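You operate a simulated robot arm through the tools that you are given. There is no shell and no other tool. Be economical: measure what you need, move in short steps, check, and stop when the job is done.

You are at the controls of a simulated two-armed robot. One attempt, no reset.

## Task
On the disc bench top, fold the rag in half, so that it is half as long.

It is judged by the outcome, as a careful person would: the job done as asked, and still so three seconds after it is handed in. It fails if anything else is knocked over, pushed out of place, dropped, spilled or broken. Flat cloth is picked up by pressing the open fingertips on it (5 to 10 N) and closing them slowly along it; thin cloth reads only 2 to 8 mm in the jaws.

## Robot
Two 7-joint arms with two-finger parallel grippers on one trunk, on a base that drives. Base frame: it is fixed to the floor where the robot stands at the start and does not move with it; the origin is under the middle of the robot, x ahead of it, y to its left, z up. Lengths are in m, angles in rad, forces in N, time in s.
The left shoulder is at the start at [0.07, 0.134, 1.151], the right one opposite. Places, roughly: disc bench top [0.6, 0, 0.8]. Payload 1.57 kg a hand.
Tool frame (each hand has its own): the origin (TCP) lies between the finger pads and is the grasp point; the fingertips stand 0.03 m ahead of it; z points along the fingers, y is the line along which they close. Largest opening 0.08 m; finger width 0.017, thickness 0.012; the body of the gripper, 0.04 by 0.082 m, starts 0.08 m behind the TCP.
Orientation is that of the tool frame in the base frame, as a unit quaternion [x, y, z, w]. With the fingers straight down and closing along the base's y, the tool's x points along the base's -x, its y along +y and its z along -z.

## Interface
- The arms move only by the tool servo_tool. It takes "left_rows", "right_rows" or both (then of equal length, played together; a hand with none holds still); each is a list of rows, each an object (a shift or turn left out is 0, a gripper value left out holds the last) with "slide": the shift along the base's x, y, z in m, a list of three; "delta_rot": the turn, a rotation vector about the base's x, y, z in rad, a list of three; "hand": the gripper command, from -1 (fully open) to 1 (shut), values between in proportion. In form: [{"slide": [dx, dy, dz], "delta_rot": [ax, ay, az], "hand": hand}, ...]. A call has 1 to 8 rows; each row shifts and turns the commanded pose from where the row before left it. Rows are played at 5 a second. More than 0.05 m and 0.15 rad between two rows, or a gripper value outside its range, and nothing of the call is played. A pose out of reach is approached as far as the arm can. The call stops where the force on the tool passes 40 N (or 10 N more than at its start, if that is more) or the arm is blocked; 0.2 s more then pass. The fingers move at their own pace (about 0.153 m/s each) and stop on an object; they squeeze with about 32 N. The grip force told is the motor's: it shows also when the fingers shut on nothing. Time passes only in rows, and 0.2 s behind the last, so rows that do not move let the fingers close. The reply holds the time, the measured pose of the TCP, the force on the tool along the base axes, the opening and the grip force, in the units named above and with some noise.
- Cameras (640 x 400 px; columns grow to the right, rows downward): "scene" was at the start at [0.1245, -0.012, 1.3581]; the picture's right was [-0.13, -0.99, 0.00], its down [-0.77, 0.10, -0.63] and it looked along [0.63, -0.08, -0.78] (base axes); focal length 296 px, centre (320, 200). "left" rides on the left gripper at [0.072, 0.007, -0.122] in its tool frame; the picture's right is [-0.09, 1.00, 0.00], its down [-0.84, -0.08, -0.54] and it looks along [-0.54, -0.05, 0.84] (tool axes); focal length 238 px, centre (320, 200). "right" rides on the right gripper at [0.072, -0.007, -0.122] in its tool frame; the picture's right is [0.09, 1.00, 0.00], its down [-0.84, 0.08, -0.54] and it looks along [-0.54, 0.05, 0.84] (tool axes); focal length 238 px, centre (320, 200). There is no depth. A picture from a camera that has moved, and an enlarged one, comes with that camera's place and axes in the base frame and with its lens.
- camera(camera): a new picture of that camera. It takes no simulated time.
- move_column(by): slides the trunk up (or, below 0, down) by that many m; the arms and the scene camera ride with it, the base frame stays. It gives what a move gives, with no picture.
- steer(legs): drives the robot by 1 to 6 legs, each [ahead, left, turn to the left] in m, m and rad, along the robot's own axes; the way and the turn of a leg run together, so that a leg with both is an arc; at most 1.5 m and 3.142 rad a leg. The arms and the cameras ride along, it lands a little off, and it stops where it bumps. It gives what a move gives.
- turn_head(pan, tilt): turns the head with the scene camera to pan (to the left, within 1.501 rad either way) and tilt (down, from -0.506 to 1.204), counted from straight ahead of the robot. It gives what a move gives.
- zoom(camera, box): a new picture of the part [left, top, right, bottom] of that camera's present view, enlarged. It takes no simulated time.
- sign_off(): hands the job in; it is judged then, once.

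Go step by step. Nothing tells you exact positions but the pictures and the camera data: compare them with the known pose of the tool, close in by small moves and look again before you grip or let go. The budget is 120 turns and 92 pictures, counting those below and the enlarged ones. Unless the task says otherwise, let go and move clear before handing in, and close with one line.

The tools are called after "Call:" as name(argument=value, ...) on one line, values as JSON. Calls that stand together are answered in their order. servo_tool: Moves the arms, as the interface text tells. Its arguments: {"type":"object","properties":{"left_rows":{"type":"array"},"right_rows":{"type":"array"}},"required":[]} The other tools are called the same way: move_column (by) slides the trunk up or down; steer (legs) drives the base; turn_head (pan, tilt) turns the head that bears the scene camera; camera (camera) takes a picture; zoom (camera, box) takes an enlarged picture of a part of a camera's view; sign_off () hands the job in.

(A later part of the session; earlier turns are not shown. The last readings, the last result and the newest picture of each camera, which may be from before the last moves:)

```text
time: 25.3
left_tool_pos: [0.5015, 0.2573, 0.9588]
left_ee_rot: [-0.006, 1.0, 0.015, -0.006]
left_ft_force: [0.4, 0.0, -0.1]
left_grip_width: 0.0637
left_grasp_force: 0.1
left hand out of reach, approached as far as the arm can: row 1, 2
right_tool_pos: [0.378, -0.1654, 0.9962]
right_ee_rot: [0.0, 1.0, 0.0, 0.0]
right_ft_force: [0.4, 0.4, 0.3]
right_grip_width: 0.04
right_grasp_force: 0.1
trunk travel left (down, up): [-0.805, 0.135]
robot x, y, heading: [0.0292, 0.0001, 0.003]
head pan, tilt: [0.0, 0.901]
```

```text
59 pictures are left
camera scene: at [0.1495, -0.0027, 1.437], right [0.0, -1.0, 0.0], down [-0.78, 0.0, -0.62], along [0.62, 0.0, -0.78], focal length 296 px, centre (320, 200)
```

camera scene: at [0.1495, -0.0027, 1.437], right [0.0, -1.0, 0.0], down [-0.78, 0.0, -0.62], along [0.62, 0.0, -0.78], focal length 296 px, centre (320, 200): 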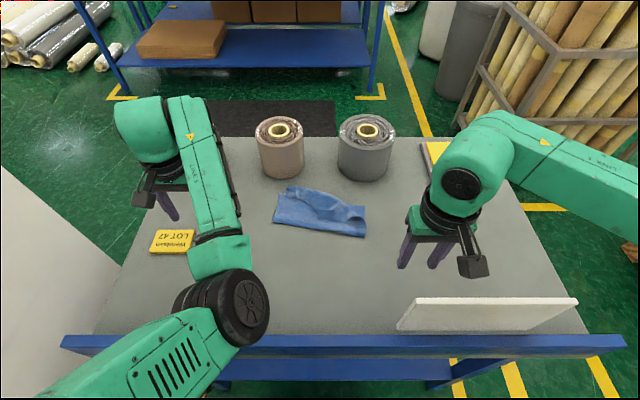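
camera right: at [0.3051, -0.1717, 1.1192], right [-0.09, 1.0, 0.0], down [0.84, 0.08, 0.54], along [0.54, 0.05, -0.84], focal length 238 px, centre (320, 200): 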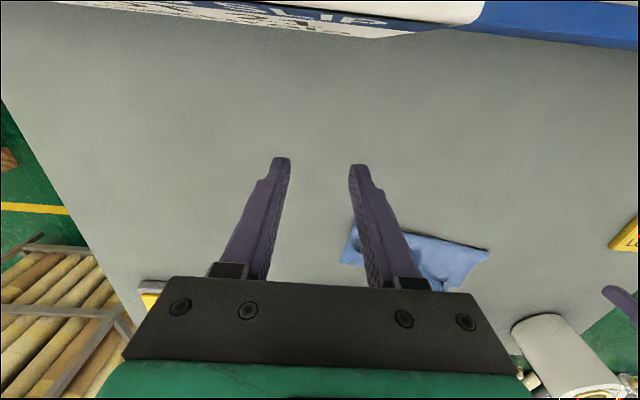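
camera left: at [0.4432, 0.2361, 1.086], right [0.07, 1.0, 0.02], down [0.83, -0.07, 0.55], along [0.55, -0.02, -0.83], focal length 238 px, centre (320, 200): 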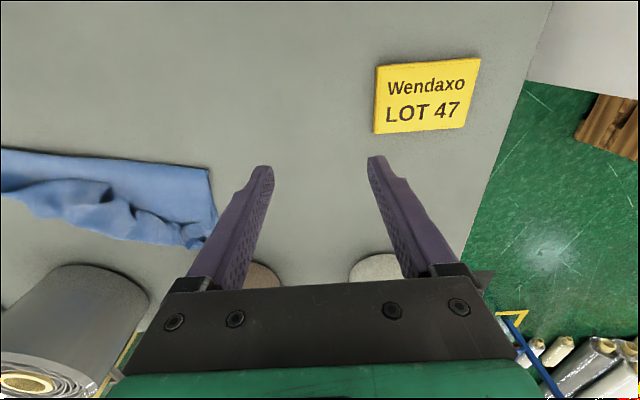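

Call:
servo_tool(left_rows=[{"slide": [0, 0, 0.03], "delta_rot": [0, 0, 0.15]}, {"delta_rot": [0, 0, 0.15], "slide": [0, 0, 0.03]}, {}])

Call:
servo_tool(left_rows=[{"slide": [0, 0, 0.03], "delta_rot": [0, 0, -0.15]}, {"delta_rot": [0, 0, -0.15], "slide": [0, 0, 0.03]}, {}])

```text
time: 26.1
left_tool_pos: [0.5273, 0.25, 1.0011]
left_ee_rot: [-0.142, 0.99, -0.007, -0.004]
left_ft_force: [0.5, 0.5, 0.2]
left_grip_width: 0.0638
left_grasp_force: 0.0
left hand out of reach, approached as far as the arm can: row 1, 2
right_tool_pos: [0.3774, -0.1648, 0.9969]
right_ee_rot: [0.0, 1.0, -0.001, 0.0]
right_ft_force: [-0.4, 0.2, -0.9]
right_grip_width: 0.0397
right_grasp_force: 0.1
trunk travel left (down, up): [-0.805, 0.135]
robot x, y, heading: [0.025, 0.0008, -0.005]
head pan, tilt: [0.0, 0.901]
```

```text
time: 26.9
left_tool_pos: [0.5444, 0.2632, 1.0537]
left_ee_rot: [0.008, 1.0, -0.005, -0.005]
left_ft_force: [0.3, 0.2, -0.5]
left_grip_width: 0.0637
left_grasp_force: 0.0
left hand out of reach, approached as far as the arm can: row 1, 2
right_tool_pos: [0.3772, -0.1649, 0.9966]
right_ee_rot: [0.001, 1.0, 0.0, -0.001]
right_ft_force: [0.3, 1.5, -0.1]
right_grip_width: 0.0399
right_grasp_force: 0.1
trunk travel left (down, up): [-0.805, 0.135]
robot x, y, heading: [0.0249, -0.0022, -0.006]
head pan, tilt: [0.0, 0.901]
```

Call:
servo_tool(left_rows=[{"slide": [0, 0, 0.04]}, {"slide": [0, 0, 0.04]}, {"slide": [-0.03, 0, 0.02]}, {"slide": [-0.03, 0, 0.0]}, {}])

Call:
camera(camera="scene")

```text
time: 28.1
left_tool_pos: [0.532, 0.2905, 1.156]
left_ee_rot: [0.008, 1.0, -0.005, -0.006]
left_ft_force: [0.3, 0.3, 0.2]
left_grip_width: 0.0639
left_grasp_force: 0.1
left hand out of reach, approached as far as the arm can: row 1, 3, 4
right_tool_pos: [0.3787, -0.1647, 0.9957]
right_ee_rot: [0.0, 1.0, 0.0, -0.001]
right_ft_force: [0.0, 0.3, -0.2]
right_grip_width: 0.0397
right_grasp_force: 0.1
trunk travel left (down, up): [-0.805, 0.135]
robot x, y, heading: [0.0284, -0.0015, -0.001]
head pan, tilt: [0.0, 0.901]
```

```text
58 pictures are left
camera scene: at [0.1497, -0.0028, 1.437], right [0.0, -1.0, 0.0], down [-0.78, 0.0, -0.62], along [0.62, 0.0, -0.78], focal length 296 px, centre (320, 200)
```

scene: 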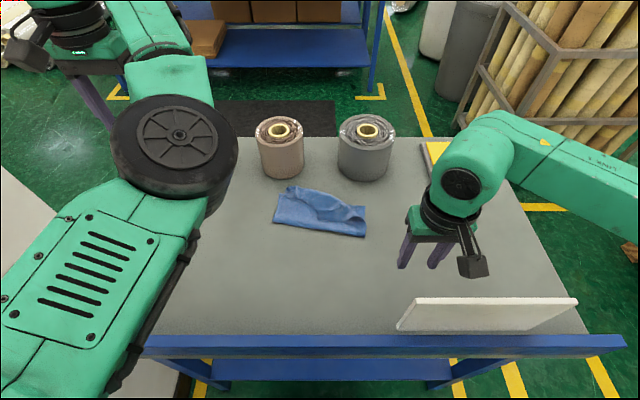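

The left arm is clear of everything up here, so I leave it parked and work with the right arm only. I look closely at the rag.

Call:
zoom(camera="scene", box=[250, 170, 394, 260])

```text
4.44 times, centred on (322, 215) of scene
camera zoom: at [0.1497, -0.0028, 1.437], right [0.0, -1.0, 0.0], down [-0.78, 0.0, -0.62], along [0.62, 0.0, -0.78], focal length 1314 px, centre (311, 133)
```

zoom: 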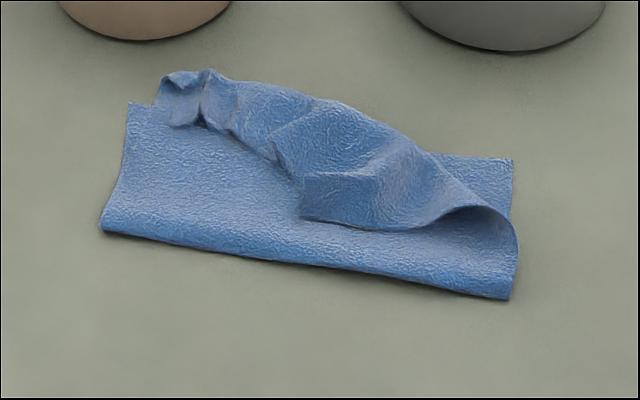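

The rag is skewed and its top layer is crumpled, so I need to open it and refold. Two hands would help, so I try to recover the left arm up high, away from everything.

Call:
servo_tool(left_rows=[{"slide": [0.0, 0.03, 0.03]}, {"slide": [-0.03, 0.03, 0.02]}, {"slide": [-0.03, 0.03, 0.0]}, {"slide": [-0.04, 0.02, 0.0]}, {}])

Call:
servo_tool(left_rows=[{"slide": [-0.04, 0, 0.0], "delta_rot": [0, 0, 0.15]}, {"slide": [-0.03, 0, 0.0], "delta_rot": [0, 0, 0.15]}, {"slide": [-0.03, 0, 0.0], "delta_rot": [0, 0, 0.15]}, {}])

Call:
camera(camera="scene")

```text
time: 29.3
left_tool_pos: [0.4324, 0.3997, 1.2084]
left_ee_rot: [0.007, 1.0, -0.004, -0.006]
left_ft_force: [-0.6, -0.5, -0.4]
left_grip_width: 0.0641
left_grasp_force: 0.1
right_tool_pos: [0.3781, -0.1659, 0.9964]
right_ee_rot: [0.0, 1.0, -0.001, 0.0]
right_ft_force: [-1.0, 0.0, 0.6]
right_grip_width: 0.0401
right_grasp_force: 0.1
trunk travel left (down, up): [-0.805, 0.135]
robot x, y, heading: [0.023, 0.0017, -0.002]
head pan, tilt: [0.0, 0.901]
```

```text
time: 30.3
left_tool_pos: [0.3311, 0.4015, 1.2071]
left_ee_rot: [-0.216, 0.976, -0.006, -0.004]
left_ft_force: [-0.1, 0.4, -0.4]
left_grip_width: 0.0641
left_grasp_force: 0.1
right_tool_pos: [0.3783, -0.164, 0.9961]
right_ee_rot: [0.0, 1.0, 0.001, 0.0]
right_ft_force: [0.5, 0.1, 0.3]
right_grip_width: 0.0399
right_grasp_force: 0.1
trunk travel left (down, up): [-0.805, 0.135]
robot x, y, heading: [0.0268, -0.0007, -0.005]
head pan, tilt: [0.0, 0.901]
```

```text
56 pictures are left
camera scene: at [0.1492, -0.0023, 1.437], right [0.0, -1.0, 0.0], down [-0.78, 0.0, -0.62], along [0.62, 0.0, -0.78], focal length 296 px, centre (320, 200)
```

scene: 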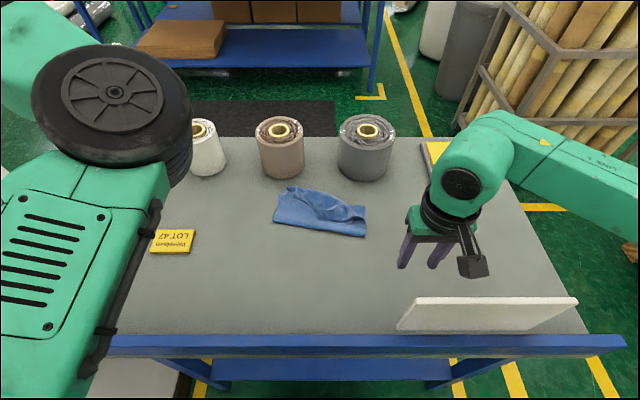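

The left arm now follows its commands, and the white roll is still in place. I undo the yaw and bring the hand down and inward to see whether it works in this posture.

Call:
servo_tool(left_rows=[{"slide": [0.0, -0.02, -0.04], "delta_rot": [0, 0, -0.15]}, {"slide": [0.0, -0.02, -0.04], "delta_rot": [0, 0, -0.15]}, {"slide": [0.0, -0.03, -0.03], "delta_rot": [0, 0, -0.14]}, {"slide": [0.0, -0.03, -0.03]}, {"slide": [0.0, -0.03, -0.02]}, {}])

Call:
camera(camera="scene")

```text
time: 31.7
left_tool_pos: [0.352, 0.3809, 1.0489]
left_ee_rot: [0.002, 1.0, -0.004, -0.005]
left_ft_force: [0.5, -0.6, 0.8]
left_grip_width: 0.0639
left_grasp_force: 0.1
left hand out of reach, approached as far as the arm can: row 2, 3, 4, 5
right_tool_pos: [0.3778, -0.1639, 0.9953]
right_ee_rot: [0.0, 1.0, 0.0, 0.001]
right_ft_force: [0.0, 1.1, -0.5]
right_grip_width: 0.0399
right_grasp_force: 0.1
trunk travel left (down, up): [-0.805, 0.135]
robot x, y, heading: [0.0241, 0.0007, -0.006]
head pan, tilt: [0.0, 0.901]
```

```text
55 pictures are left
camera scene: at [0.1491, -0.0021, 1.437], right [0.0, -1.0, 0.0], down [-0.78, 0.0, -0.62], along [0.62, 0.0, -0.78], focal length 296 px, centre (320, 200)
```

scene: 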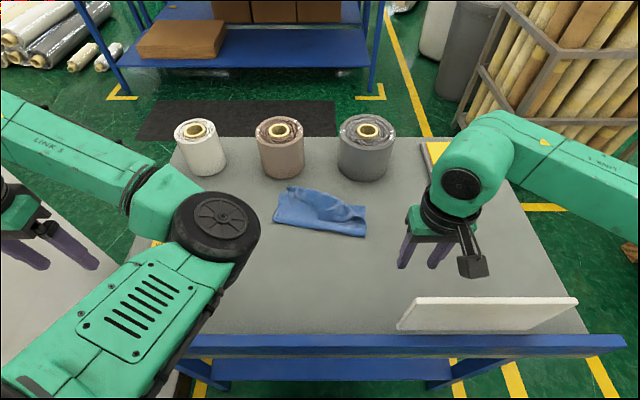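

This posture keeps the left elbow on the inside and blocks the hand. I extend the arm forward and high again, then swing it inward so the elbow bends outward.

Call:
servo_tool(left_rows=[{"slide": [0.03, 0, 0.03]}, {"slide": [0.04, -0.01, 0.03]}, {"slide": [0.045, -0.01, 0.01]}, {"slide": [0.045, -0.01, 0.0]}, {"slide": [0.045, -0.01, 0.0]}, {"slide": [0.045, -0.01, 0.0]}, {}])

Call:
servo_tool(left_rows=[{"slide": [0.03, -0.03, 0]}, {"slide": [0.02, -0.04, 0]}, {"slide": [0.0, -0.045, 0]}, {}])

Call:
camera(camera="scene")

```text
refused: row 2 steps farther than a row can; nothing moved
```

```text
time: 32.7
left_tool_pos: [0.4117, 0.3646, 1.0411]
left_ee_rot: [0.003, 1.0, -0.005, -0.005]
left_ft_force: [0.8, 0.7, 0.0]
left_grip_width: 0.0641
left_grasp_force: 0.0
left hand out of reach, approached as far as the arm can: row 1, 2, 3
right_tool_pos: [0.3783, -0.1643, 0.9958]
right_ee_rot: [0.0, 1.0, 0.0, 0.001]
right_ft_force: [1.1, -0.5, 0.3]
right_grip_width: 0.0402
right_grasp_force: 0.1
trunk travel left (down, up): [-0.805, 0.135]
robot x, y, heading: [0.0261, 0.0018, -0.0]
head pan, tilt: [0.0, 0.901]
```

```text
54 pictures are left
camera scene: at [0.1497, -0.0022, 1.437], right [0.0, -1.0, 0.0], down [-0.78, 0.0, -0.62], along [0.62, 0.0, -0.78], focal length 296 px, centre (320, 200)
```

scene: 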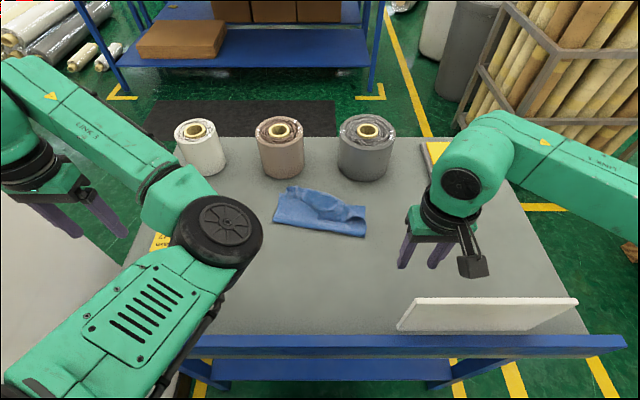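

Call:
servo_tool(left_rows=[{"slide": [0.03, 0, 0.03]}, {"slide": [0.04, -0.01, 0.02]}, {"slide": [0.045, -0.01, 0.01]}, {"slide": [0.045, -0.01, 0.0]}, {"slide": [0.045, -0.01, 0.0]}, {}])

Call:
servo_tool(left_rows=[{"slide": [0.03, -0.03, 0]}, {"slide": [0.01, -0.04, 0]}, {"slide": [0.0, -0.045, 0]}, {}])

Call:
camera(camera="scene")

```text
time: 34.1
left_tool_pos: [0.6114, 0.3289, 1.1126]
left_ee_rot: [-0.001, 1.0, -0.003, 0.013]
left_ft_force: [-0.4, 0.6, -0.4]
left_grip_width: 0.0638
left_grasp_force: 0.1
left hand out of reach, approached as far as the arm can: row 5
right_tool_pos: [0.3779, -0.1647, 0.9961]
right_ee_rot: [0.0, 1.0, 0.0, 0.0]
right_ft_force: [0.2, 0.3, 0.5]
right_grip_width: 0.0401
right_grasp_force: 0.0
trunk travel left (down, up): [-0.805, 0.135]
robot x, y, heading: [0.0259, 0.0002, 0.003]
head pan, tilt: [0.0, 0.901]
```

```text
time: 35.1
left_tool_pos: [0.6243, 0.2132, 1.0928]
left_ee_rot: [0.002, 1.0, -0.005, -0.006]
left_ft_force: [-0.2, -0.2, 0.3]
left_grip_width: 0.064
left_grasp_force: 0.1
left hand out of reach, approached as far as the arm can: row 1
right_tool_pos: [0.3784, -0.1631, 0.9961]
right_ee_rot: [0.001, 1.0, 0.0, 0.0]
right_ft_force: [0.2, -0.4, 0.1]
right_grip_width: 0.04
right_grasp_force: 0.1
trunk travel left (down, up): [-0.805, 0.135]
robot x, y, heading: [0.0271, -0.0014, -0.003]
head pan, tilt: [0.0, 0.901]
```

```text
53 pictures are left
camera scene: at [0.1495, -0.0012, 1.437], right [0.0, -1.0, 0.0], down [-0.78, 0.0, -0.62], along [0.62, 0.0, -0.78], focal length 296 px, centre (320, 200)
```

scene: 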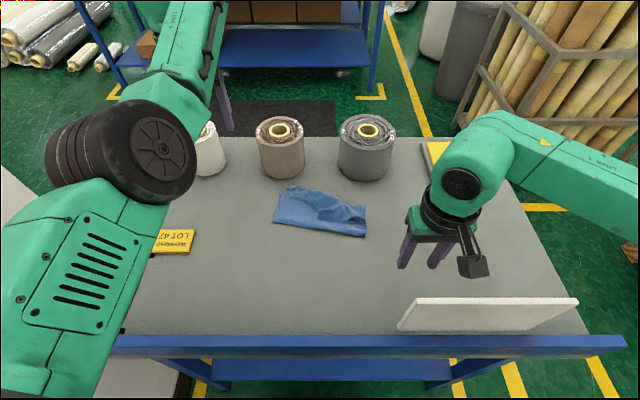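

The elbow is now on the outside. I continue inward and then back.

Call:
servo_tool(left_rows=[{"slide": [0.0, -0.04, 0]}, {"slide": [-0.02, -0.03, 0]}, {"slide": [-0.04, -0.01, 0]}, {"slide": [-0.045, 0, 0]}, {"slide": [-0.045, 0, 0]}, {}])

Call:
camera(camera="scene")

```text
time: 36.5
left_tool_pos: [0.594, 0.1463, 1.0791]
left_ee_rot: [0.002, 1.0, -0.004, -0.005]
left_ft_force: [-1.3, -0.7, 0.1]
left_grip_width: 0.0638
left_grasp_force: 0.1
left hand out of reach, approached as far as the arm can: row 3, 4, 5
right_tool_pos: [0.3785, -0.1645, 0.9969]
right_ee_rot: [-0.001, 1.0, 0.0, -0.001]
right_ft_force: [-0.1, 0.6, 0.3]
right_grip_width: 0.0399
right_grasp_force: 0.1
trunk travel left (down, up): [-0.805, 0.135]
robot x, y, heading: [0.0232, -0.0042, 0.0]
head pan, tilt: [0.0, 0.901]
```

```text
52 pictures are left
camera scene: at [0.1491, -0.002, 1.437], right [0.0, -1.0, 0.0], down [-0.78, 0.0, -0.62], along [0.62, 0.0, -0.78], focal length 296 px, centre (320, 200)
```

scene: 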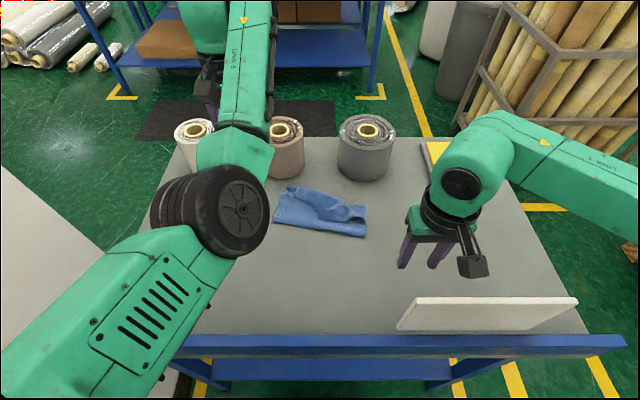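

Call:
servo_tool(left_rows=[{"slide": [0.03, 0.03, 0.0]}, {"slide": [0.01, 0.04, 0]}, {"slide": [0.0, 0.04, 0]}, {"slide": [0.0, 0.04, 0]}, {}, {"slide": [0, -0.045, 0]}, {"slide": [0, -0.045, 0]}])

Call:
camera(camera="scene")

Call:
servo_tool(left_rows=[{"slide": [-0.045, -0.015, 0.0]}, {"slide": [-0.045, -0.015, 0]}, {}])

Call:
camera(camera="scene")

```text
time: 38.1
left_tool_pos: [0.6267, 0.2083, 1.0749]
left_ee_rot: [0.002, 1.0, -0.003, -0.005]
left_ft_force: [0.4, -1.2, 0.2]
left_grip_width: 0.0639
left_grasp_force: 0.0
left hand out of reach, approached as far as the arm can: row 2, 4
right_tool_pos: [0.3774, -0.1659, 0.9961]
right_ee_rot: [0.0, 1.0, 0.0, 0.0]
right_ft_force: [-0.3, -0.7, -0.4]
right_grip_width: 0.04
right_grasp_force: 0.0
trunk travel left (down, up): [-0.805, 0.135]
robot x, y, heading: [0.0254, -0.0021, 0.002]
head pan, tilt: [0.0, 0.901]
```

```text
51 pictures are left
camera scene: at [0.1495, -0.0053, 1.437], right [0.0, -1.0, 0.0], down [-0.78, 0.0, -0.62], along [0.62, 0.0, -0.78], focal length 296 px, centre (320, 200)
```

scene: 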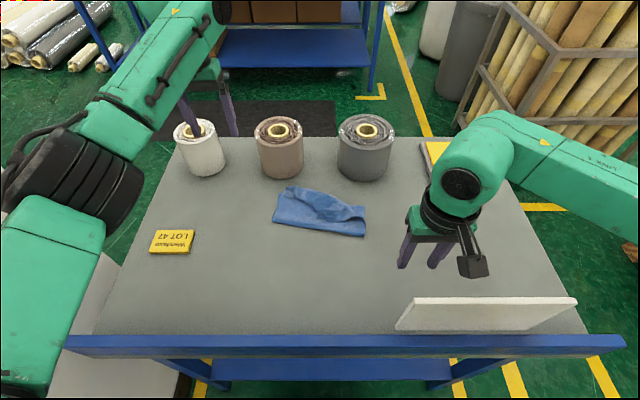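

```text
time: 38.9
left_tool_pos: [0.5387, 0.1805, 1.0763]
left_ee_rot: [0.002, 1.0, -0.004, -0.007]
left_ft_force: [0.1, 0.9, -0.9]
left_grip_width: 0.0639
left_grasp_force: 0.1
right_tool_pos: [0.3793, -0.1649, 0.9956]
right_ee_rot: [0.0, 1.0, 0.0, -0.001]
right_ft_force: [0.0, -0.6, 0.7]
right_grip_width: 0.0401
right_grasp_force: 0.0
trunk travel left (down, up): [-0.805, 0.135]
robot x, y, heading: [0.0272, -0.0001, -0.003]
head pan, tilt: [0.0, 0.901]
```

```text
50 pictures are left
camera scene: at [0.1509, -0.0028, 1.4368], right [0.0, -1.0, 0.0], down [-0.78, 0.0, -0.62], along [0.62, 0.0, -0.78], focal length 296 px, centre (320, 200)
```

scene: 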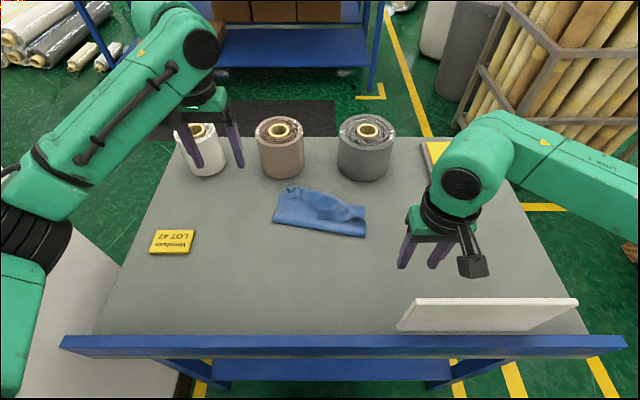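

The left arm has its good posture back. I bring both hands over the rag for close views before opening it.

Call:
servo_tool(left_rows=[{"slide": [-0.03, 0.0, -0.02], "hand": 0}, {"slide": [-0.03, 0.0, -0.02]}, {"slide": [0, 0.0, -0.02]}, {}], right_rows=[{"slide": [0.035, 0.02, 0.0]}, {"slide": [0.035, 0.02, 0.0]}, {"slide": [0.03, 0.01, 0.0]}, {}])

Call:
camera(camera="right")

Call:
camera(camera="left")

```text
time: 39.9
left_tool_pos: [0.4749, 0.1761, 1.0176]
left_ee_rot: [0.003, 1.0, -0.005, -0.005]
left_ft_force: [-0.5, -0.1, -0.6]
left_grip_width: 0.0397
left_grasp_force: 0.1
right_tool_pos: [0.477, -0.1134, 0.9972]
right_ee_rot: [0.0, 1.0, 0.0, 0.0]
right_ft_force: [-1.2, 0.2, -0.7]
right_grip_width: 0.0401
right_grasp_force: 0.0
trunk travel left (down, up): [-0.805, 0.135]
robot x, y, heading: [0.0231, 0.0023, 0.002]
head pan, tilt: [0.0, 0.901]
```

```text
49 pictures are left
camera right: at [0.4042, -0.1224, 1.1198], right [-0.09, 1.0, 0.0], down [0.84, 0.08, 0.54], along [0.54, 0.05, -0.84], focal length 238 px, centre (320, 200)
```

right: 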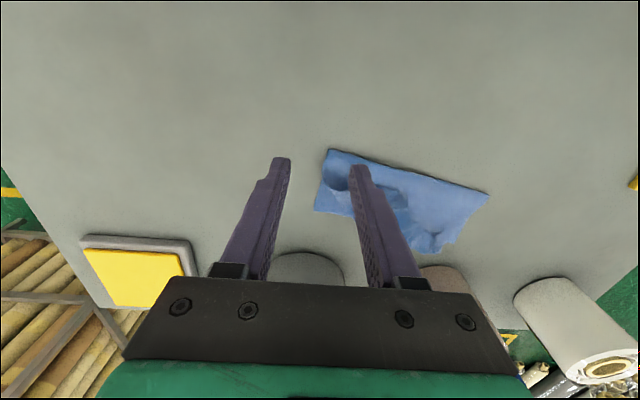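

```text
48 pictures are left
camera left: at [0.4065, 0.1841, 1.1403], right [0.1, 1.0, -0.01], down [0.84, -0.08, 0.53], along [0.53, -0.06, -0.85], focal length 238 px, centre (320, 200)
```

left: 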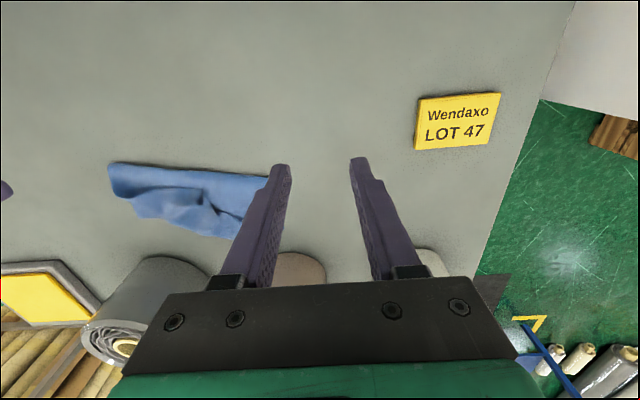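

The loose top-right corner of the rag lies at about (0.555, 0.0), folded back over the stack. I bring the right hand above it to pinch only that flap.

Call:
servo_tool(right_rows=[{"slide": [0.03, 0.035, -0.01]}, {"slide": [0.03, 0.035, -0.015]}, {"slide": [0.026, 0.028, -0.02]}, {"slide": [0, 0, -0.03]}, {}])

Call:
zoom(camera="right", box=[200, 50, 520, 250])

Call:
zoom(camera="scene", box=[250, 170, 394, 260])

```text
time: 41.1
left_tool_pos: [0.476, 0.1766, 1.0169]
left_ee_rot: [0.003, 1.0, -0.005, -0.005]
left_ft_force: [-0.6, 0.6, -0.7]
left_grip_width: 0.04
left_grasp_force: 0.1
right_tool_pos: [0.5642, -0.0172, 0.9206]
right_ee_rot: [0.001, 1.0, 0.0, 0.0]
right_ft_force: [-0.4, 0.6, -0.7]
right_grip_width: 0.0398
right_grasp_force: 0.1
trunk travel left (down, up): [-0.805, 0.135]
robot x, y, heading: [0.0228, 0.0011, 0.001]
head pan, tilt: [0.0, 0.901]
```

```text
2.00 times, centred on (360, 150) of right
camera zoom: at [0.4918, -0.0239, 1.043], right [-0.09, 1.0, 0.0], down [0.84, 0.08, 0.54], along [0.54, 0.05, -0.84], focal length 477 px, centre (240, 300)
```

zoom: 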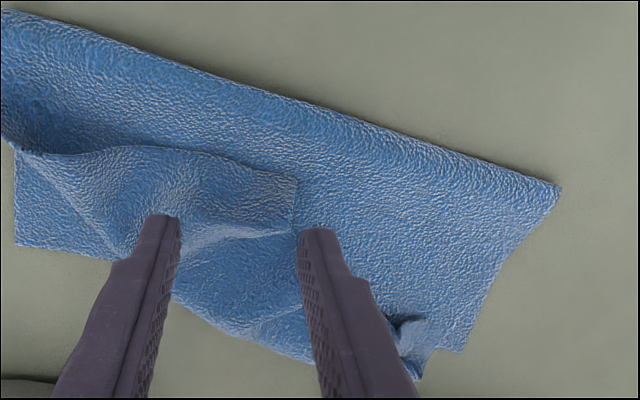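

```text
4.44 times, centred on (322, 215) of scene
camera zoom: at [0.149, -0.0023, 1.437], right [0.0, -1.0, 0.0], down [-0.78, 0.0, -0.62], along [0.62, 0.0, -0.78], focal length 1314 px, centre (311, 133)
```

zoom: 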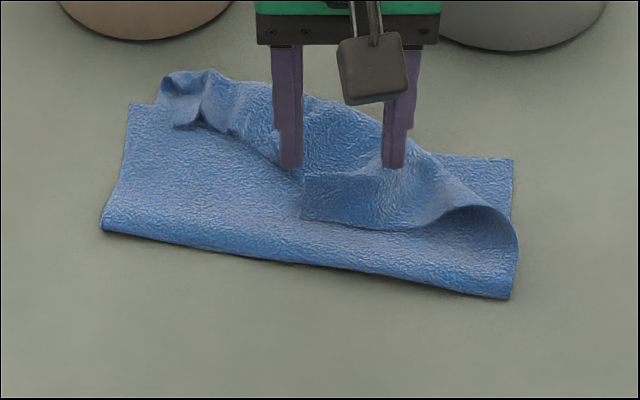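

The wrist view shows the flap well: its end is near (0.557, −0.005). I centre on it and lower gently.

Call:
servo_tool(right_rows=[{"slide": [-0.008, -0.01, -0.01]}, {"slide": [0, 0, -0.014]}, {"slide": [0, 0, -0.006]}, {}])

Call:
zoom(camera="right", box=[200, 50, 520, 250])

```text
time: 42.1
left_tool_pos: [0.4774, 0.1769, 1.0179]
left_ee_rot: [0.002, 1.0, -0.004, -0.005]
left_ft_force: [0.4, -0.6, 0.7]
left_grip_width: 0.0402
left_grasp_force: 0.1
right_tool_pos: [0.5552, -0.0273, 0.8908]
right_ee_rot: [0.0, 1.0, 0.0, -0.001]
right_ft_force: [0.7, 0.9, -0.1]
right_grip_width: 0.04
right_grasp_force: 0.1
trunk travel left (down, up): [-0.805, 0.135]
robot x, y, heading: [0.0259, 0.0034, -0.004]
head pan, tilt: [0.0, 0.901]
```

```text
2.00 times, centred on (360, 150) of right
camera zoom: at [0.483, -0.0347, 1.013], right [-0.09, 1.0, 0.0], down [0.84, 0.08, 0.54], along [0.54, 0.05, -0.84], focal length 477 px, centre (240, 300)
```

zoom: 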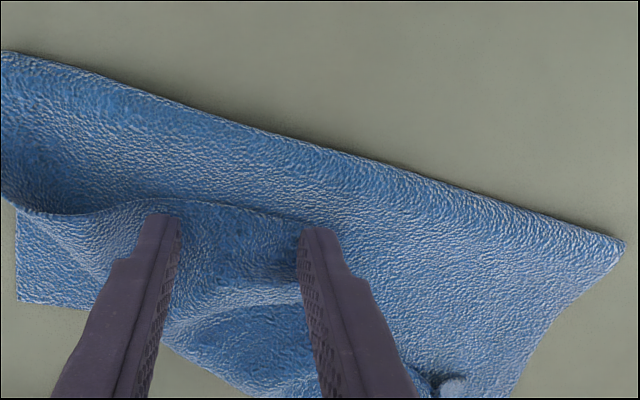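

Call:
servo_tool(right_rows=[{"slide": [0, 0, -0.004]}, {"hand": 0.2, "slide": [0, 0, -0.001]}, {"hand": 0.4}, {"hand": 0.6}, {"hand": 0.8}, {"hand": 1}, {}])

Call:
servo_tool(right_rows=[{"slide": [0, 0, 0.02]}, {"slide": [-0.01, 0, 0.03]}, {}])

Call:
zoom(camera="scene", box=[250, 170, 394, 260])

```text
time: 43.7
left_tool_pos: [0.476, 0.1782, 1.0174]
left_ee_rot: [0.003, 1.0, -0.004, -0.005]
left_ft_force: [0.2, -0.4, -0.3]
left_grip_width: 0.0401
left_grasp_force: 0.1
right_tool_pos: [0.5553, -0.0268, 0.8865]
right_ee_rot: [0.0, 1.0, 0.0, 0.0]
right_ft_force: [-1.2, 0.3, -0.2]
right_grip_width: 0.0022
right_grasp_force: 23.7
trunk travel left (down, up): [-0.805, 0.135]
robot x, y, heading: [0.024, -0.0014, 0.003]
head pan, tilt: [0.0, 0.901]
```

```text
time: 44.5
left_tool_pos: [0.4781, 0.1778, 1.0192]
left_ee_rot: [0.003, 1.0, -0.005, -0.006]
left_ft_force: [-0.8, 0.3, -0.2]
left_grip_width: 0.0401
left_grasp_force: 0.0
right_tool_pos: [0.5452, -0.028, 0.9365]
right_ee_rot: [0.0, 1.0, 0.0, 0.0]
right_ft_force: [0.4, -0.3, -0.6]
right_grip_width: 0.0023
right_grasp_force: 24.2
trunk travel left (down, up): [-0.805, 0.135]
robot x, y, heading: [0.0256, 0.0008, -0.001]
head pan, tilt: [0.0, 0.901]
```

```text
4.44 times, centred on (322, 215) of scene
camera zoom: at [0.1497, -0.0019, 1.437], right [0.0, -1.0, 0.0], down [-0.78, 0.0, -0.62], along [0.62, 0.0, -0.78], focal length 1314 px, centre (311, 133)
```

zoom: 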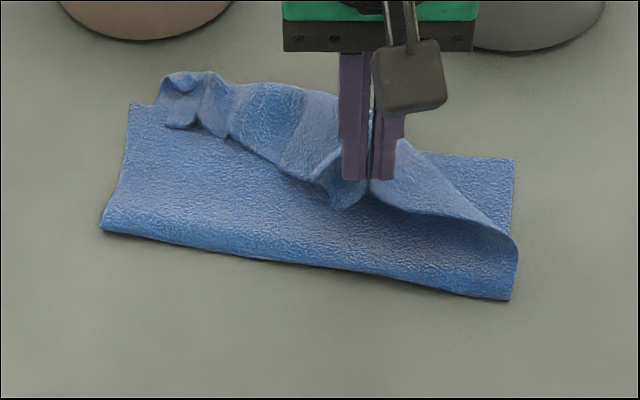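

Only the flap is in the grip. I carry this corner back toward the near side to open the rag.

Call:
servo_tool(right_rows=[{"slide": [-0.025, -0.012, 0.024]}, {"slide": [-0.04, -0.015, 0.006]}, {"slide": [-0.04, -0.01, -0.01]}, {"slide": [-0.035, -0.01, -0.02]}, {"slide": [-0.02, -0.005, -0.025]}, {}])

Call:
camera(camera="scene")

```text
time: 45.9
left_tool_pos: [0.4764, 0.1773, 1.0176]
left_ee_rot: [0.002, 1.0, -0.004, -0.005]
left_ft_force: [-0.2, -0.9, 0.4]
left_grip_width: 0.0401
left_grasp_force: 0.0
right_tool_pos: [0.3856, -0.0784, 0.91]
right_ee_rot: [0.0, 1.0, 0.0, 0.0]
right_ft_force: [0.1, -0.1, 0.7]
right_grip_width: 0.0021
right_grasp_force: 23.2
trunk travel left (down, up): [-0.805, 0.135]
robot x, y, heading: [0.0273, 0.0024, -0.0]
head pan, tilt: [0.0, 0.901]
```

```text
43 pictures are left
camera scene: at [0.1496, -0.0017, 1.437], right [0.0, -1.0, 0.0], down [-0.78, 0.0, -0.62], along [0.62, 0.0, -0.78], focal length 296 px, centre (320, 200)
```

scene: 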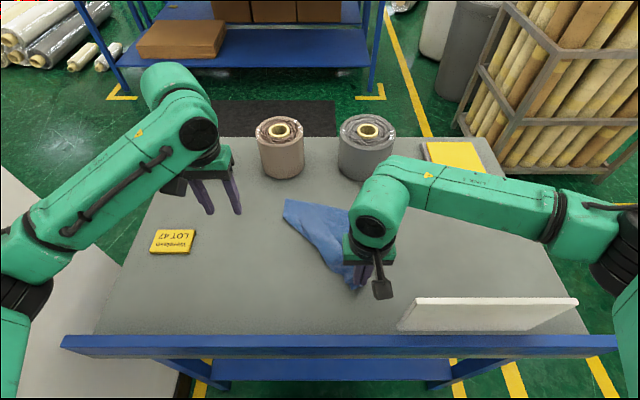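

Call:
servo_tool(right_rows=[{"slide": [-0.01, -0.005, -0.02]}, {"slide": [0, 0, -0.004], "hand": -0.3}, {}, {"slide": [0, 0, 0.04]}, {"slide": [0.03, -0.03, 0.03]}, {"slide": [0.02, -0.04, 0.02]}, {"slide": [0.0, -0.04, 0.02]}])

Call:
zoom(camera="scene", box=[240, 180, 400, 300])

```text
refused: row 5 steps farther than a row can; nothing moved
```

```text
3.33 times, centred on (320, 240) of scene
camera zoom: at [0.1496, -0.0017, 1.437], right [0.0, -1.0, 0.0], down [-0.78, 0.0, -0.62], along [0.62, 0.0, -0.78], focal length 985 px, centre (320, 67)
```

zoom: 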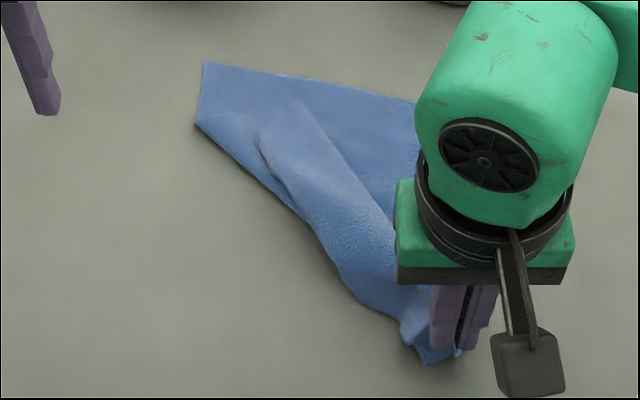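

Call:
servo_tool(right_rows=[{"slide": [-0.01, -0.005, -0.02]}, {"slide": [0, 0, -0.004], "hand": -0.3}, {}, {"slide": [0, 0, 0.04]}, {"slide": [0.02, -0.03, 0.02]}, {"slide": [0.02, -0.04, 0.02]}, {"slide": [0.0, -0.04, 0.02]}])

Call:
zoom(camera="scene", box=[240, 180, 400, 300])

```text
time: 47.5
left_tool_pos: [0.4745, 0.1759, 1.0165]
left_ee_rot: [0.002, 1.0, -0.004, -0.004]
left_ft_force: [-0.4, -0.4, 0.3]
left_grip_width: 0.0401
left_grasp_force: 0.1
right_tool_pos: [0.4137, -0.1967, 0.9848]
right_ee_rot: [-0.002, 1.0, 0.001, 0.001]
right_ft_force: [0.1, -0.4, -0.9]
right_grip_width: 0.0518
right_grasp_force: 0.1
trunk travel left (down, up): [-0.805, 0.135]
robot x, y, heading: [0.025, -0.0021, 0.001]
head pan, tilt: [0.0, 0.901]
```

```text
3.33 times, centred on (320, 240) of scene
camera zoom: at [0.1474, -0.0037, 1.4372], right [0.0, -1.0, 0.0], down [-0.78, 0.0, -0.62], along [0.62, 0.0, -0.78], focal length 985 px, centre (320, 67)
```

zoom: 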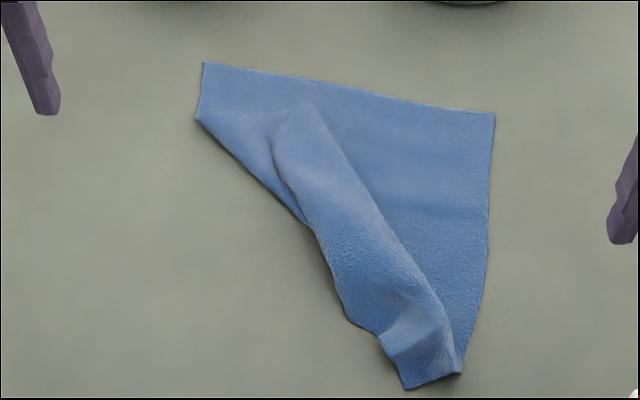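

The right half is open again. The left near corner of the rag now lies at about (0.57, 0.005), so I take the left hand there.

Call:
servo_tool(left_rows=[{"slide": [0.016, -0.032, -0.015]}, {"slide": [0.016, -0.032, -0.015]}, {"slide": [0.016, -0.032, -0.015]}, {"slide": [0.016, -0.032, -0.02]}, {"slide": [0.016, -0.032, -0.02]}, {}])

Call:
zoom(camera="left", box=[160, 50, 480, 250])

Call:
zoom(camera="scene", box=[240, 180, 400, 300])

```text
time: 48.9
left_tool_pos: [0.558, 0.018, 0.9329]
left_ee_rot: [0.003, 1.0, -0.004, -0.004]
left_ft_force: [-0.3, 0.8, -0.6]
left_grip_width: 0.0399
left_grasp_force: 0.1
right_tool_pos: [0.4143, -0.1933, 0.9853]
right_ee_rot: [0.0, 1.0, 0.0, 0.0]
right_ft_force: [-0.1, 1.5, -0.5]
right_grip_width: 0.0518
right_grasp_force: 0.1
trunk travel left (down, up): [-0.805, 0.135]
robot x, y, heading: [0.0207, 0.002, 0.0]
head pan, tilt: [0.0, 0.901]
```

```text
2.00 times, centred on (320, 150) of left
camera zoom: at [0.4881, 0.0252, 1.056], right [0.1, 1.0, -0.01], down [0.84, -0.08, 0.53], along [0.53, -0.06, -0.84], focal length 477 px, centre (320, 300)
```

zoom: 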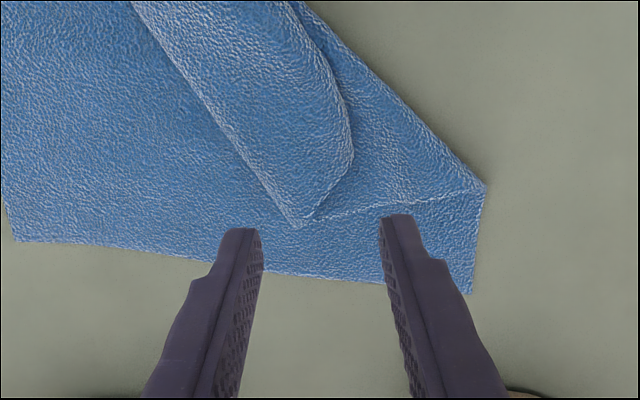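

```text
3.33 times, centred on (320, 240) of scene
camera zoom: at [0.1489, -0.001, 1.4371], right [0.0, -1.0, 0.0], down [-0.78, 0.0, -0.62], along [0.62, 0.0, -0.78], focal length 985 px, centre (320, 67)
```

zoom: 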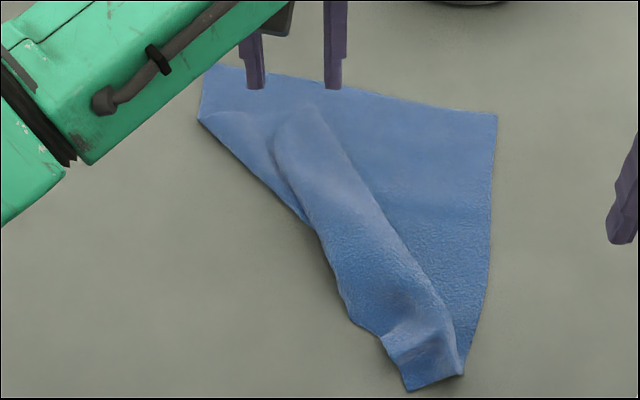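

The corner is seen at (0.572, 0.011). I centre slightly inside of it, press and close.

Call:
servo_tool(left_rows=[{"slide": [-0.004, -0.008, -0.02]}, {"slide": [0, 0, -0.02]}, {"slide": [0, 0, -0.006]}, {"hand": 0.2, "slide": [0, 0, -0.001]}, {"hand": 0.45}, {"hand": 0.7}, {"hand": 1}, {}])

Call:
servo_tool(left_rows=[{"slide": [0, 0, 0.02]}, {"slide": [-0.02, 0, 0.03]}, {}])

Call:
zoom(camera="scene", box=[240, 180, 400, 300])

```text
time: 50.7
left_tool_pos: [0.5537, 0.0084, 0.886]
left_ee_rot: [0.002, 1.0, -0.004, -0.005]
left_ft_force: [0.0, 0.0, 1.0]
left_grip_width: 0.0023
left_grasp_force: 24.7
right_tool_pos: [0.4145, -0.1957, 0.9861]
right_ee_rot: [0.0, 1.0, 0.0, 0.0]
right_ft_force: [0.2, 0.0, 0.5]
right_grip_width: 0.052
right_grasp_force: 0.1
trunk travel left (down, up): [-0.805, 0.135]
robot x, y, heading: [0.0266, 0.0002, -0.002]
head pan, tilt: [0.0, 0.901]
```

```text
time: 51.5
left_tool_pos: [0.5326, 0.0094, 0.934]
left_ee_rot: [0.002, 1.0, -0.004, -0.004]
left_ft_force: [0.2, -0.1, -0.4]
left_grip_width: 0.0025
left_grasp_force: 24.1
right_tool_pos: [0.4149, -0.1954, 0.9838]
right_ee_rot: [0.001, 1.0, 0.0, -0.001]
right_ft_force: [0.3, 0.2, 0.0]
right_grip_width: 0.0519
right_grasp_force: 0.0
trunk travel left (down, up): [-0.805, 0.135]
robot x, y, heading: [0.0214, 0.0005, -0.001]
head pan, tilt: [0.0, 0.901]
```

```text
3.33 times, centred on (320, 240) of scene
camera zoom: at [0.1498, -0.0023, 1.437], right [0.0, -1.0, 0.0], down [-0.78, 0.0, -0.62], along [0.62, 0.0, -0.78], focal length 985 px, centre (320, 67)
```

zoom: 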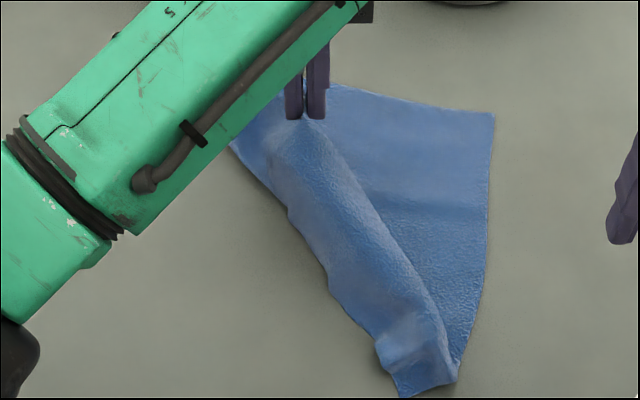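

Call:
servo_tool(left_rows=[{"slide": [0, 0, 0.03]}, {"slide": [0, 0, 0.03]}, {}])

Call:
zoom(camera="scene", box=[240, 150, 400, 300])

Call:
zoom(camera="left", box=[160, 50, 480, 250])

```text
time: 52.3
left_tool_pos: [0.5335, 0.0096, 0.9937]
left_ee_rot: [0.003, 1.0, -0.005, -0.005]
left_ft_force: [0.4, 0.3, 0.8]
left_grip_width: 0.0025
left_grasp_force: 24.3
right_tool_pos: [0.4149, -0.1952, 0.9826]
right_ee_rot: [0.0, 1.0, 0.0, 0.0]
right_ft_force: [-0.4, 0.2, 0.9]
right_grip_width: 0.0519
right_grasp_force: 0.0
trunk travel left (down, up): [-0.805, 0.135]
robot x, y, heading: [0.0245, 0.0005, -0.002]
head pan, tilt: [0.0, 0.901]
```

```text
2.67 times, centred on (320, 225) of scene
camera zoom: at [0.1496, -0.002, 1.437], right [0.0, -1.0, 0.0], down [-0.78, 0.0, -0.62], along [0.62, 0.0, -0.78], focal length 788 px, centre (320, 133)
```

zoom: 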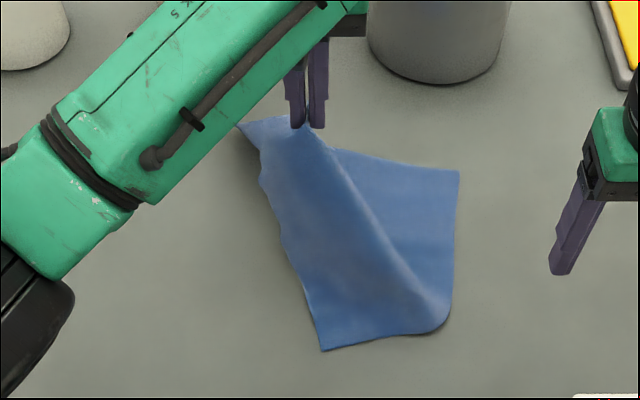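

```text
2.00 times, centred on (320, 150) of left
camera zoom: at [0.4648, 0.0164, 1.1167], right [0.1, 1.0, -0.01], down [0.84, -0.08, 0.53], along [0.53, -0.06, -0.85], focal length 477 px, centre (320, 300)
```

zoom: 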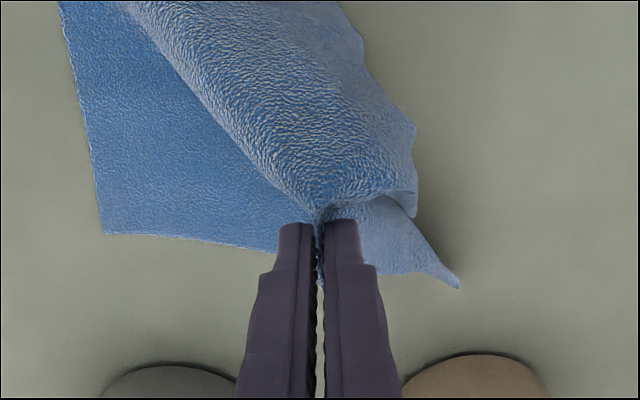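

Both layers were caught. I lower them back, release and look again.

Call:
servo_tool(left_rows=[{"slide": [0.01, 0.01, -0.04]}, {"slide": [0.01, 0.01, -0.04]}, {"slide": [0, 0, -0.02]}, {"hand": -0.2}, {}, {"slide": [0, 0.0, 0.04]}, {"slide": [0.0, 0.03, 0.03]}, {"slide": [0.0, 0.04, 0.02]}])

Call:
zoom(camera="left", box=[0, 0, 640, 400])

Call:
zoom(camera="scene", box=[240, 170, 400, 290])

```text
time: 54.1
left_tool_pos: [0.5538, 0.1009, 0.9852]
left_ee_rot: [0.002, 1.0, -0.005, -0.006]
left_ft_force: [0.0, -0.2, -0.7]
left_grip_width: 0.048
left_grasp_force: 0.1
right_tool_pos: [0.4144, -0.1919, 0.9853]
right_ee_rot: [-0.001, 1.0, -0.002, 0.0]
right_ft_force: [0.5, 0.2, 0.0]
right_grip_width: 0.052
right_grasp_force: 0.0
trunk travel left (down, up): [-0.805, 0.135]
robot x, y, heading: [0.0257, 0.0017, -0.003]
head pan, tilt: [0.0, 0.901]
```

```text
1.00 times, centred on (320, 200) of left
camera zoom: at [0.4845, 0.1089, 1.1083], right [0.1, 1.0, -0.01], down [0.84, -0.08, 0.53], along [0.53, -0.06, -0.85], focal length 238 px, centre (320, 200)
```

zoom: 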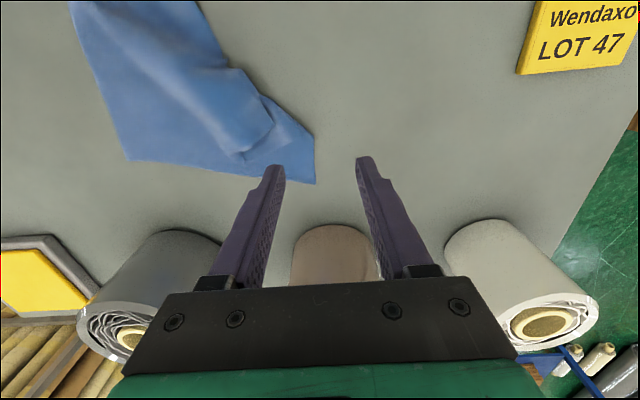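

```text
3.33 times, centred on (320, 230) of scene
camera zoom: at [0.1494, 0.0017, 1.437], right [0.0, -1.0, 0.0], down [-0.78, 0.0, -0.62], along [0.62, 0.0, -0.78], focal length 985 px, centre (320, 100)
```

zoom: 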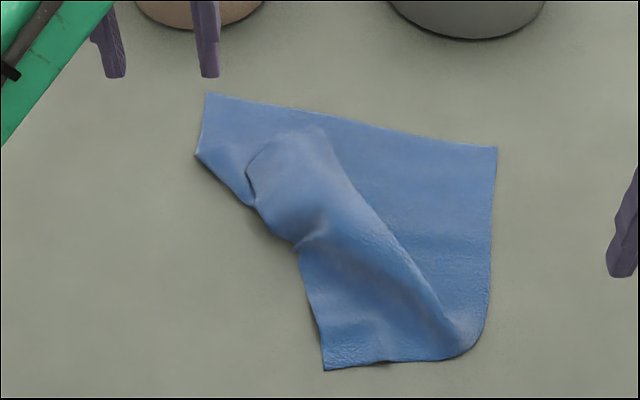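

The flap's end is now puffed up around (0.556, 0.022). I pinch it with the tips held higher so only the flap is taken.

Call:
servo_tool(left_rows=[{"slide": [0.0, -0.04, -0.03], "hand": 0}, {"slide": [0.0, -0.038, -0.025]}, {}])

Call:
zoom(camera="left", box=[160, 50, 480, 250])

```text
time: 54.9
left_tool_pos: [0.5548, 0.0216, 0.9311]
left_ee_rot: [0.002, 1.0, -0.005, -0.006]
left_ft_force: [0.3, 0.4, 0.1]
left_grip_width: 0.0398
left_grasp_force: 0.2
right_tool_pos: [0.4143, -0.195, 0.9842]
right_ee_rot: [0.0, 1.0, 0.0, 0.0]
right_ft_force: [-1.0, 0.4, 0.2]
right_grip_width: 0.0522
right_grasp_force: 0.1
trunk travel left (down, up): [-0.805, 0.135]
robot x, y, heading: [0.0246, -0.0002, -0.001]
head pan, tilt: [0.0, 0.901]
```

```text
2.00 times, centred on (320, 150) of left
camera zoom: at [0.4847, 0.0291, 1.053], right [0.1, 1.0, -0.01], down [0.84, -0.08, 0.53], along [0.53, -0.06, -0.85], focal length 477 px, centre (320, 300)
```

zoom: 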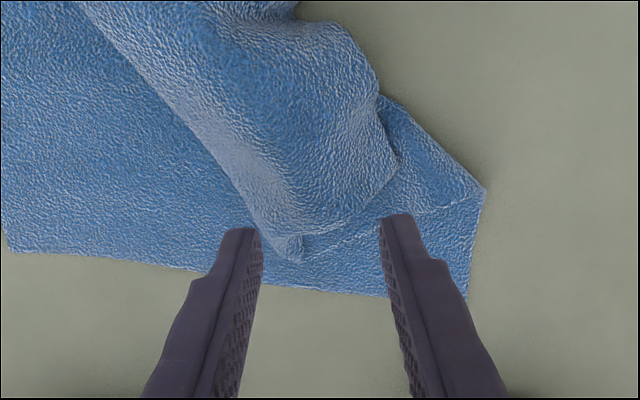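

Call:
servo_tool(left_rows=[{"slide": [-0.004, -0.002, -0.02]}, {"slide": [0, 0, -0.016]}, {"slide": [0, 0, -0.003], "hand": 0.15}, {"hand": 0.4}, {"hand": 0.7}, {"hand": 1}, {}])

Call:
servo_tool(left_rows=[{"slide": [0, 0, 0.02]}, {"slide": [-0.01, 0, 0.03]}, {}])

Call:
zoom(camera="left", box=[160, 50, 480, 250])

```text
time: 56.5
left_tool_pos: [0.5503, 0.0196, 0.8922]
left_ee_rot: [0.003, 1.0, -0.004, -0.005]
left_ft_force: [-0.8, -0.1, 0.8]
left_grip_width: 0.0029
left_grasp_force: 24.0
right_tool_pos: [0.4146, -0.1954, 0.9846]
right_ee_rot: [0.0, 1.0, 0.001, 0.0]
right_ft_force: [-0.3, 0.2, -0.2]
right_grip_width: 0.0521
right_grasp_force: 0.0
trunk travel left (down, up): [-0.805, 0.135]
robot x, y, heading: [0.0228, -0.0011, -0.0]
head pan, tilt: [0.0, 0.901]
```

```text
time: 57.3
left_tool_pos: [0.5386, 0.0199, 0.9412]
left_ee_rot: [0.003, 1.0, -0.004, -0.006]
left_ft_force: [-0.1, 0.4, 0.0]
left_grip_width: 0.0026
left_grasp_force: 24.0
right_tool_pos: [0.4139, -0.1952, 0.9831]
right_ee_rot: [-0.001, 1.0, 0.0, 0.0]
right_ft_force: [0.4, 0.3, -0.7]
right_grip_width: 0.0521
right_grasp_force: 0.1
trunk travel left (down, up): [-0.805, 0.135]
robot x, y, heading: [0.0258, 0.0006, -0.006]
head pan, tilt: [0.0, 0.901]
```

```text
2.00 times, centred on (320, 150) of left
camera zoom: at [0.4695, 0.027, 1.0633], right [0.1, 1.0, -0.01], down [0.84, -0.08, 0.53], along [0.53, -0.06, -0.85], focal length 477 px, centre (320, 300)
```

zoom: 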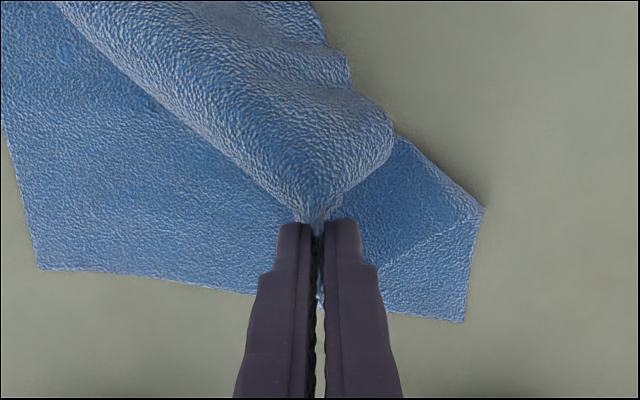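

Only the flap is held now. I carry this corner out to the near left.

Call:
servo_tool(left_rows=[{"slide": [-0.03, 0.015, 0.02]}, {"slide": [-0.04, 0.018, 0.005]}, {"slide": [-0.04, 0.018, -0.01]}, {"slide": [-0.03, 0.014, -0.02]}, {"slide": [-0.02, 0.01, -0.025]}, {}])

Call:
camera(camera="scene")

```text
time: 58.7
left_tool_pos: [0.3801, 0.0921, 0.9101]
left_ee_rot: [0.003, 1.0, -0.005, -0.006]
left_ft_force: [-0.6, -0.5, 0.0]
left_grip_width: 0.0025
left_grasp_force: 23.6
right_tool_pos: [0.4143, -0.196, 0.9849]
right_ee_rot: [0.0, 1.0, 0.0, 0.0]
right_ft_force: [-0.3, -0.3, -1.1]
right_grip_width: 0.0519
right_grasp_force: 0.0
trunk travel left (down, up): [-0.805, 0.135]
robot x, y, heading: [0.0199, -0.0003, 0.0]
head pan, tilt: [0.0, 0.901]
```

```text
31 pictures are left
camera scene: at [0.1497, -0.0029, 1.437], right [0.0, -1.0, 0.0], down [-0.78, 0.0, -0.62], along [0.62, 0.0, -0.78], focal length 296 px, centre (320, 200)
```

scene: 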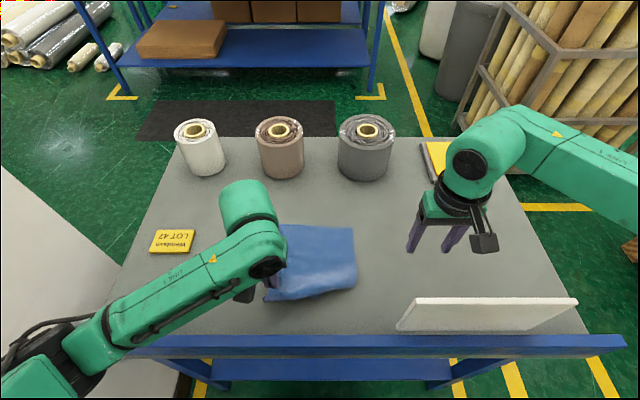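

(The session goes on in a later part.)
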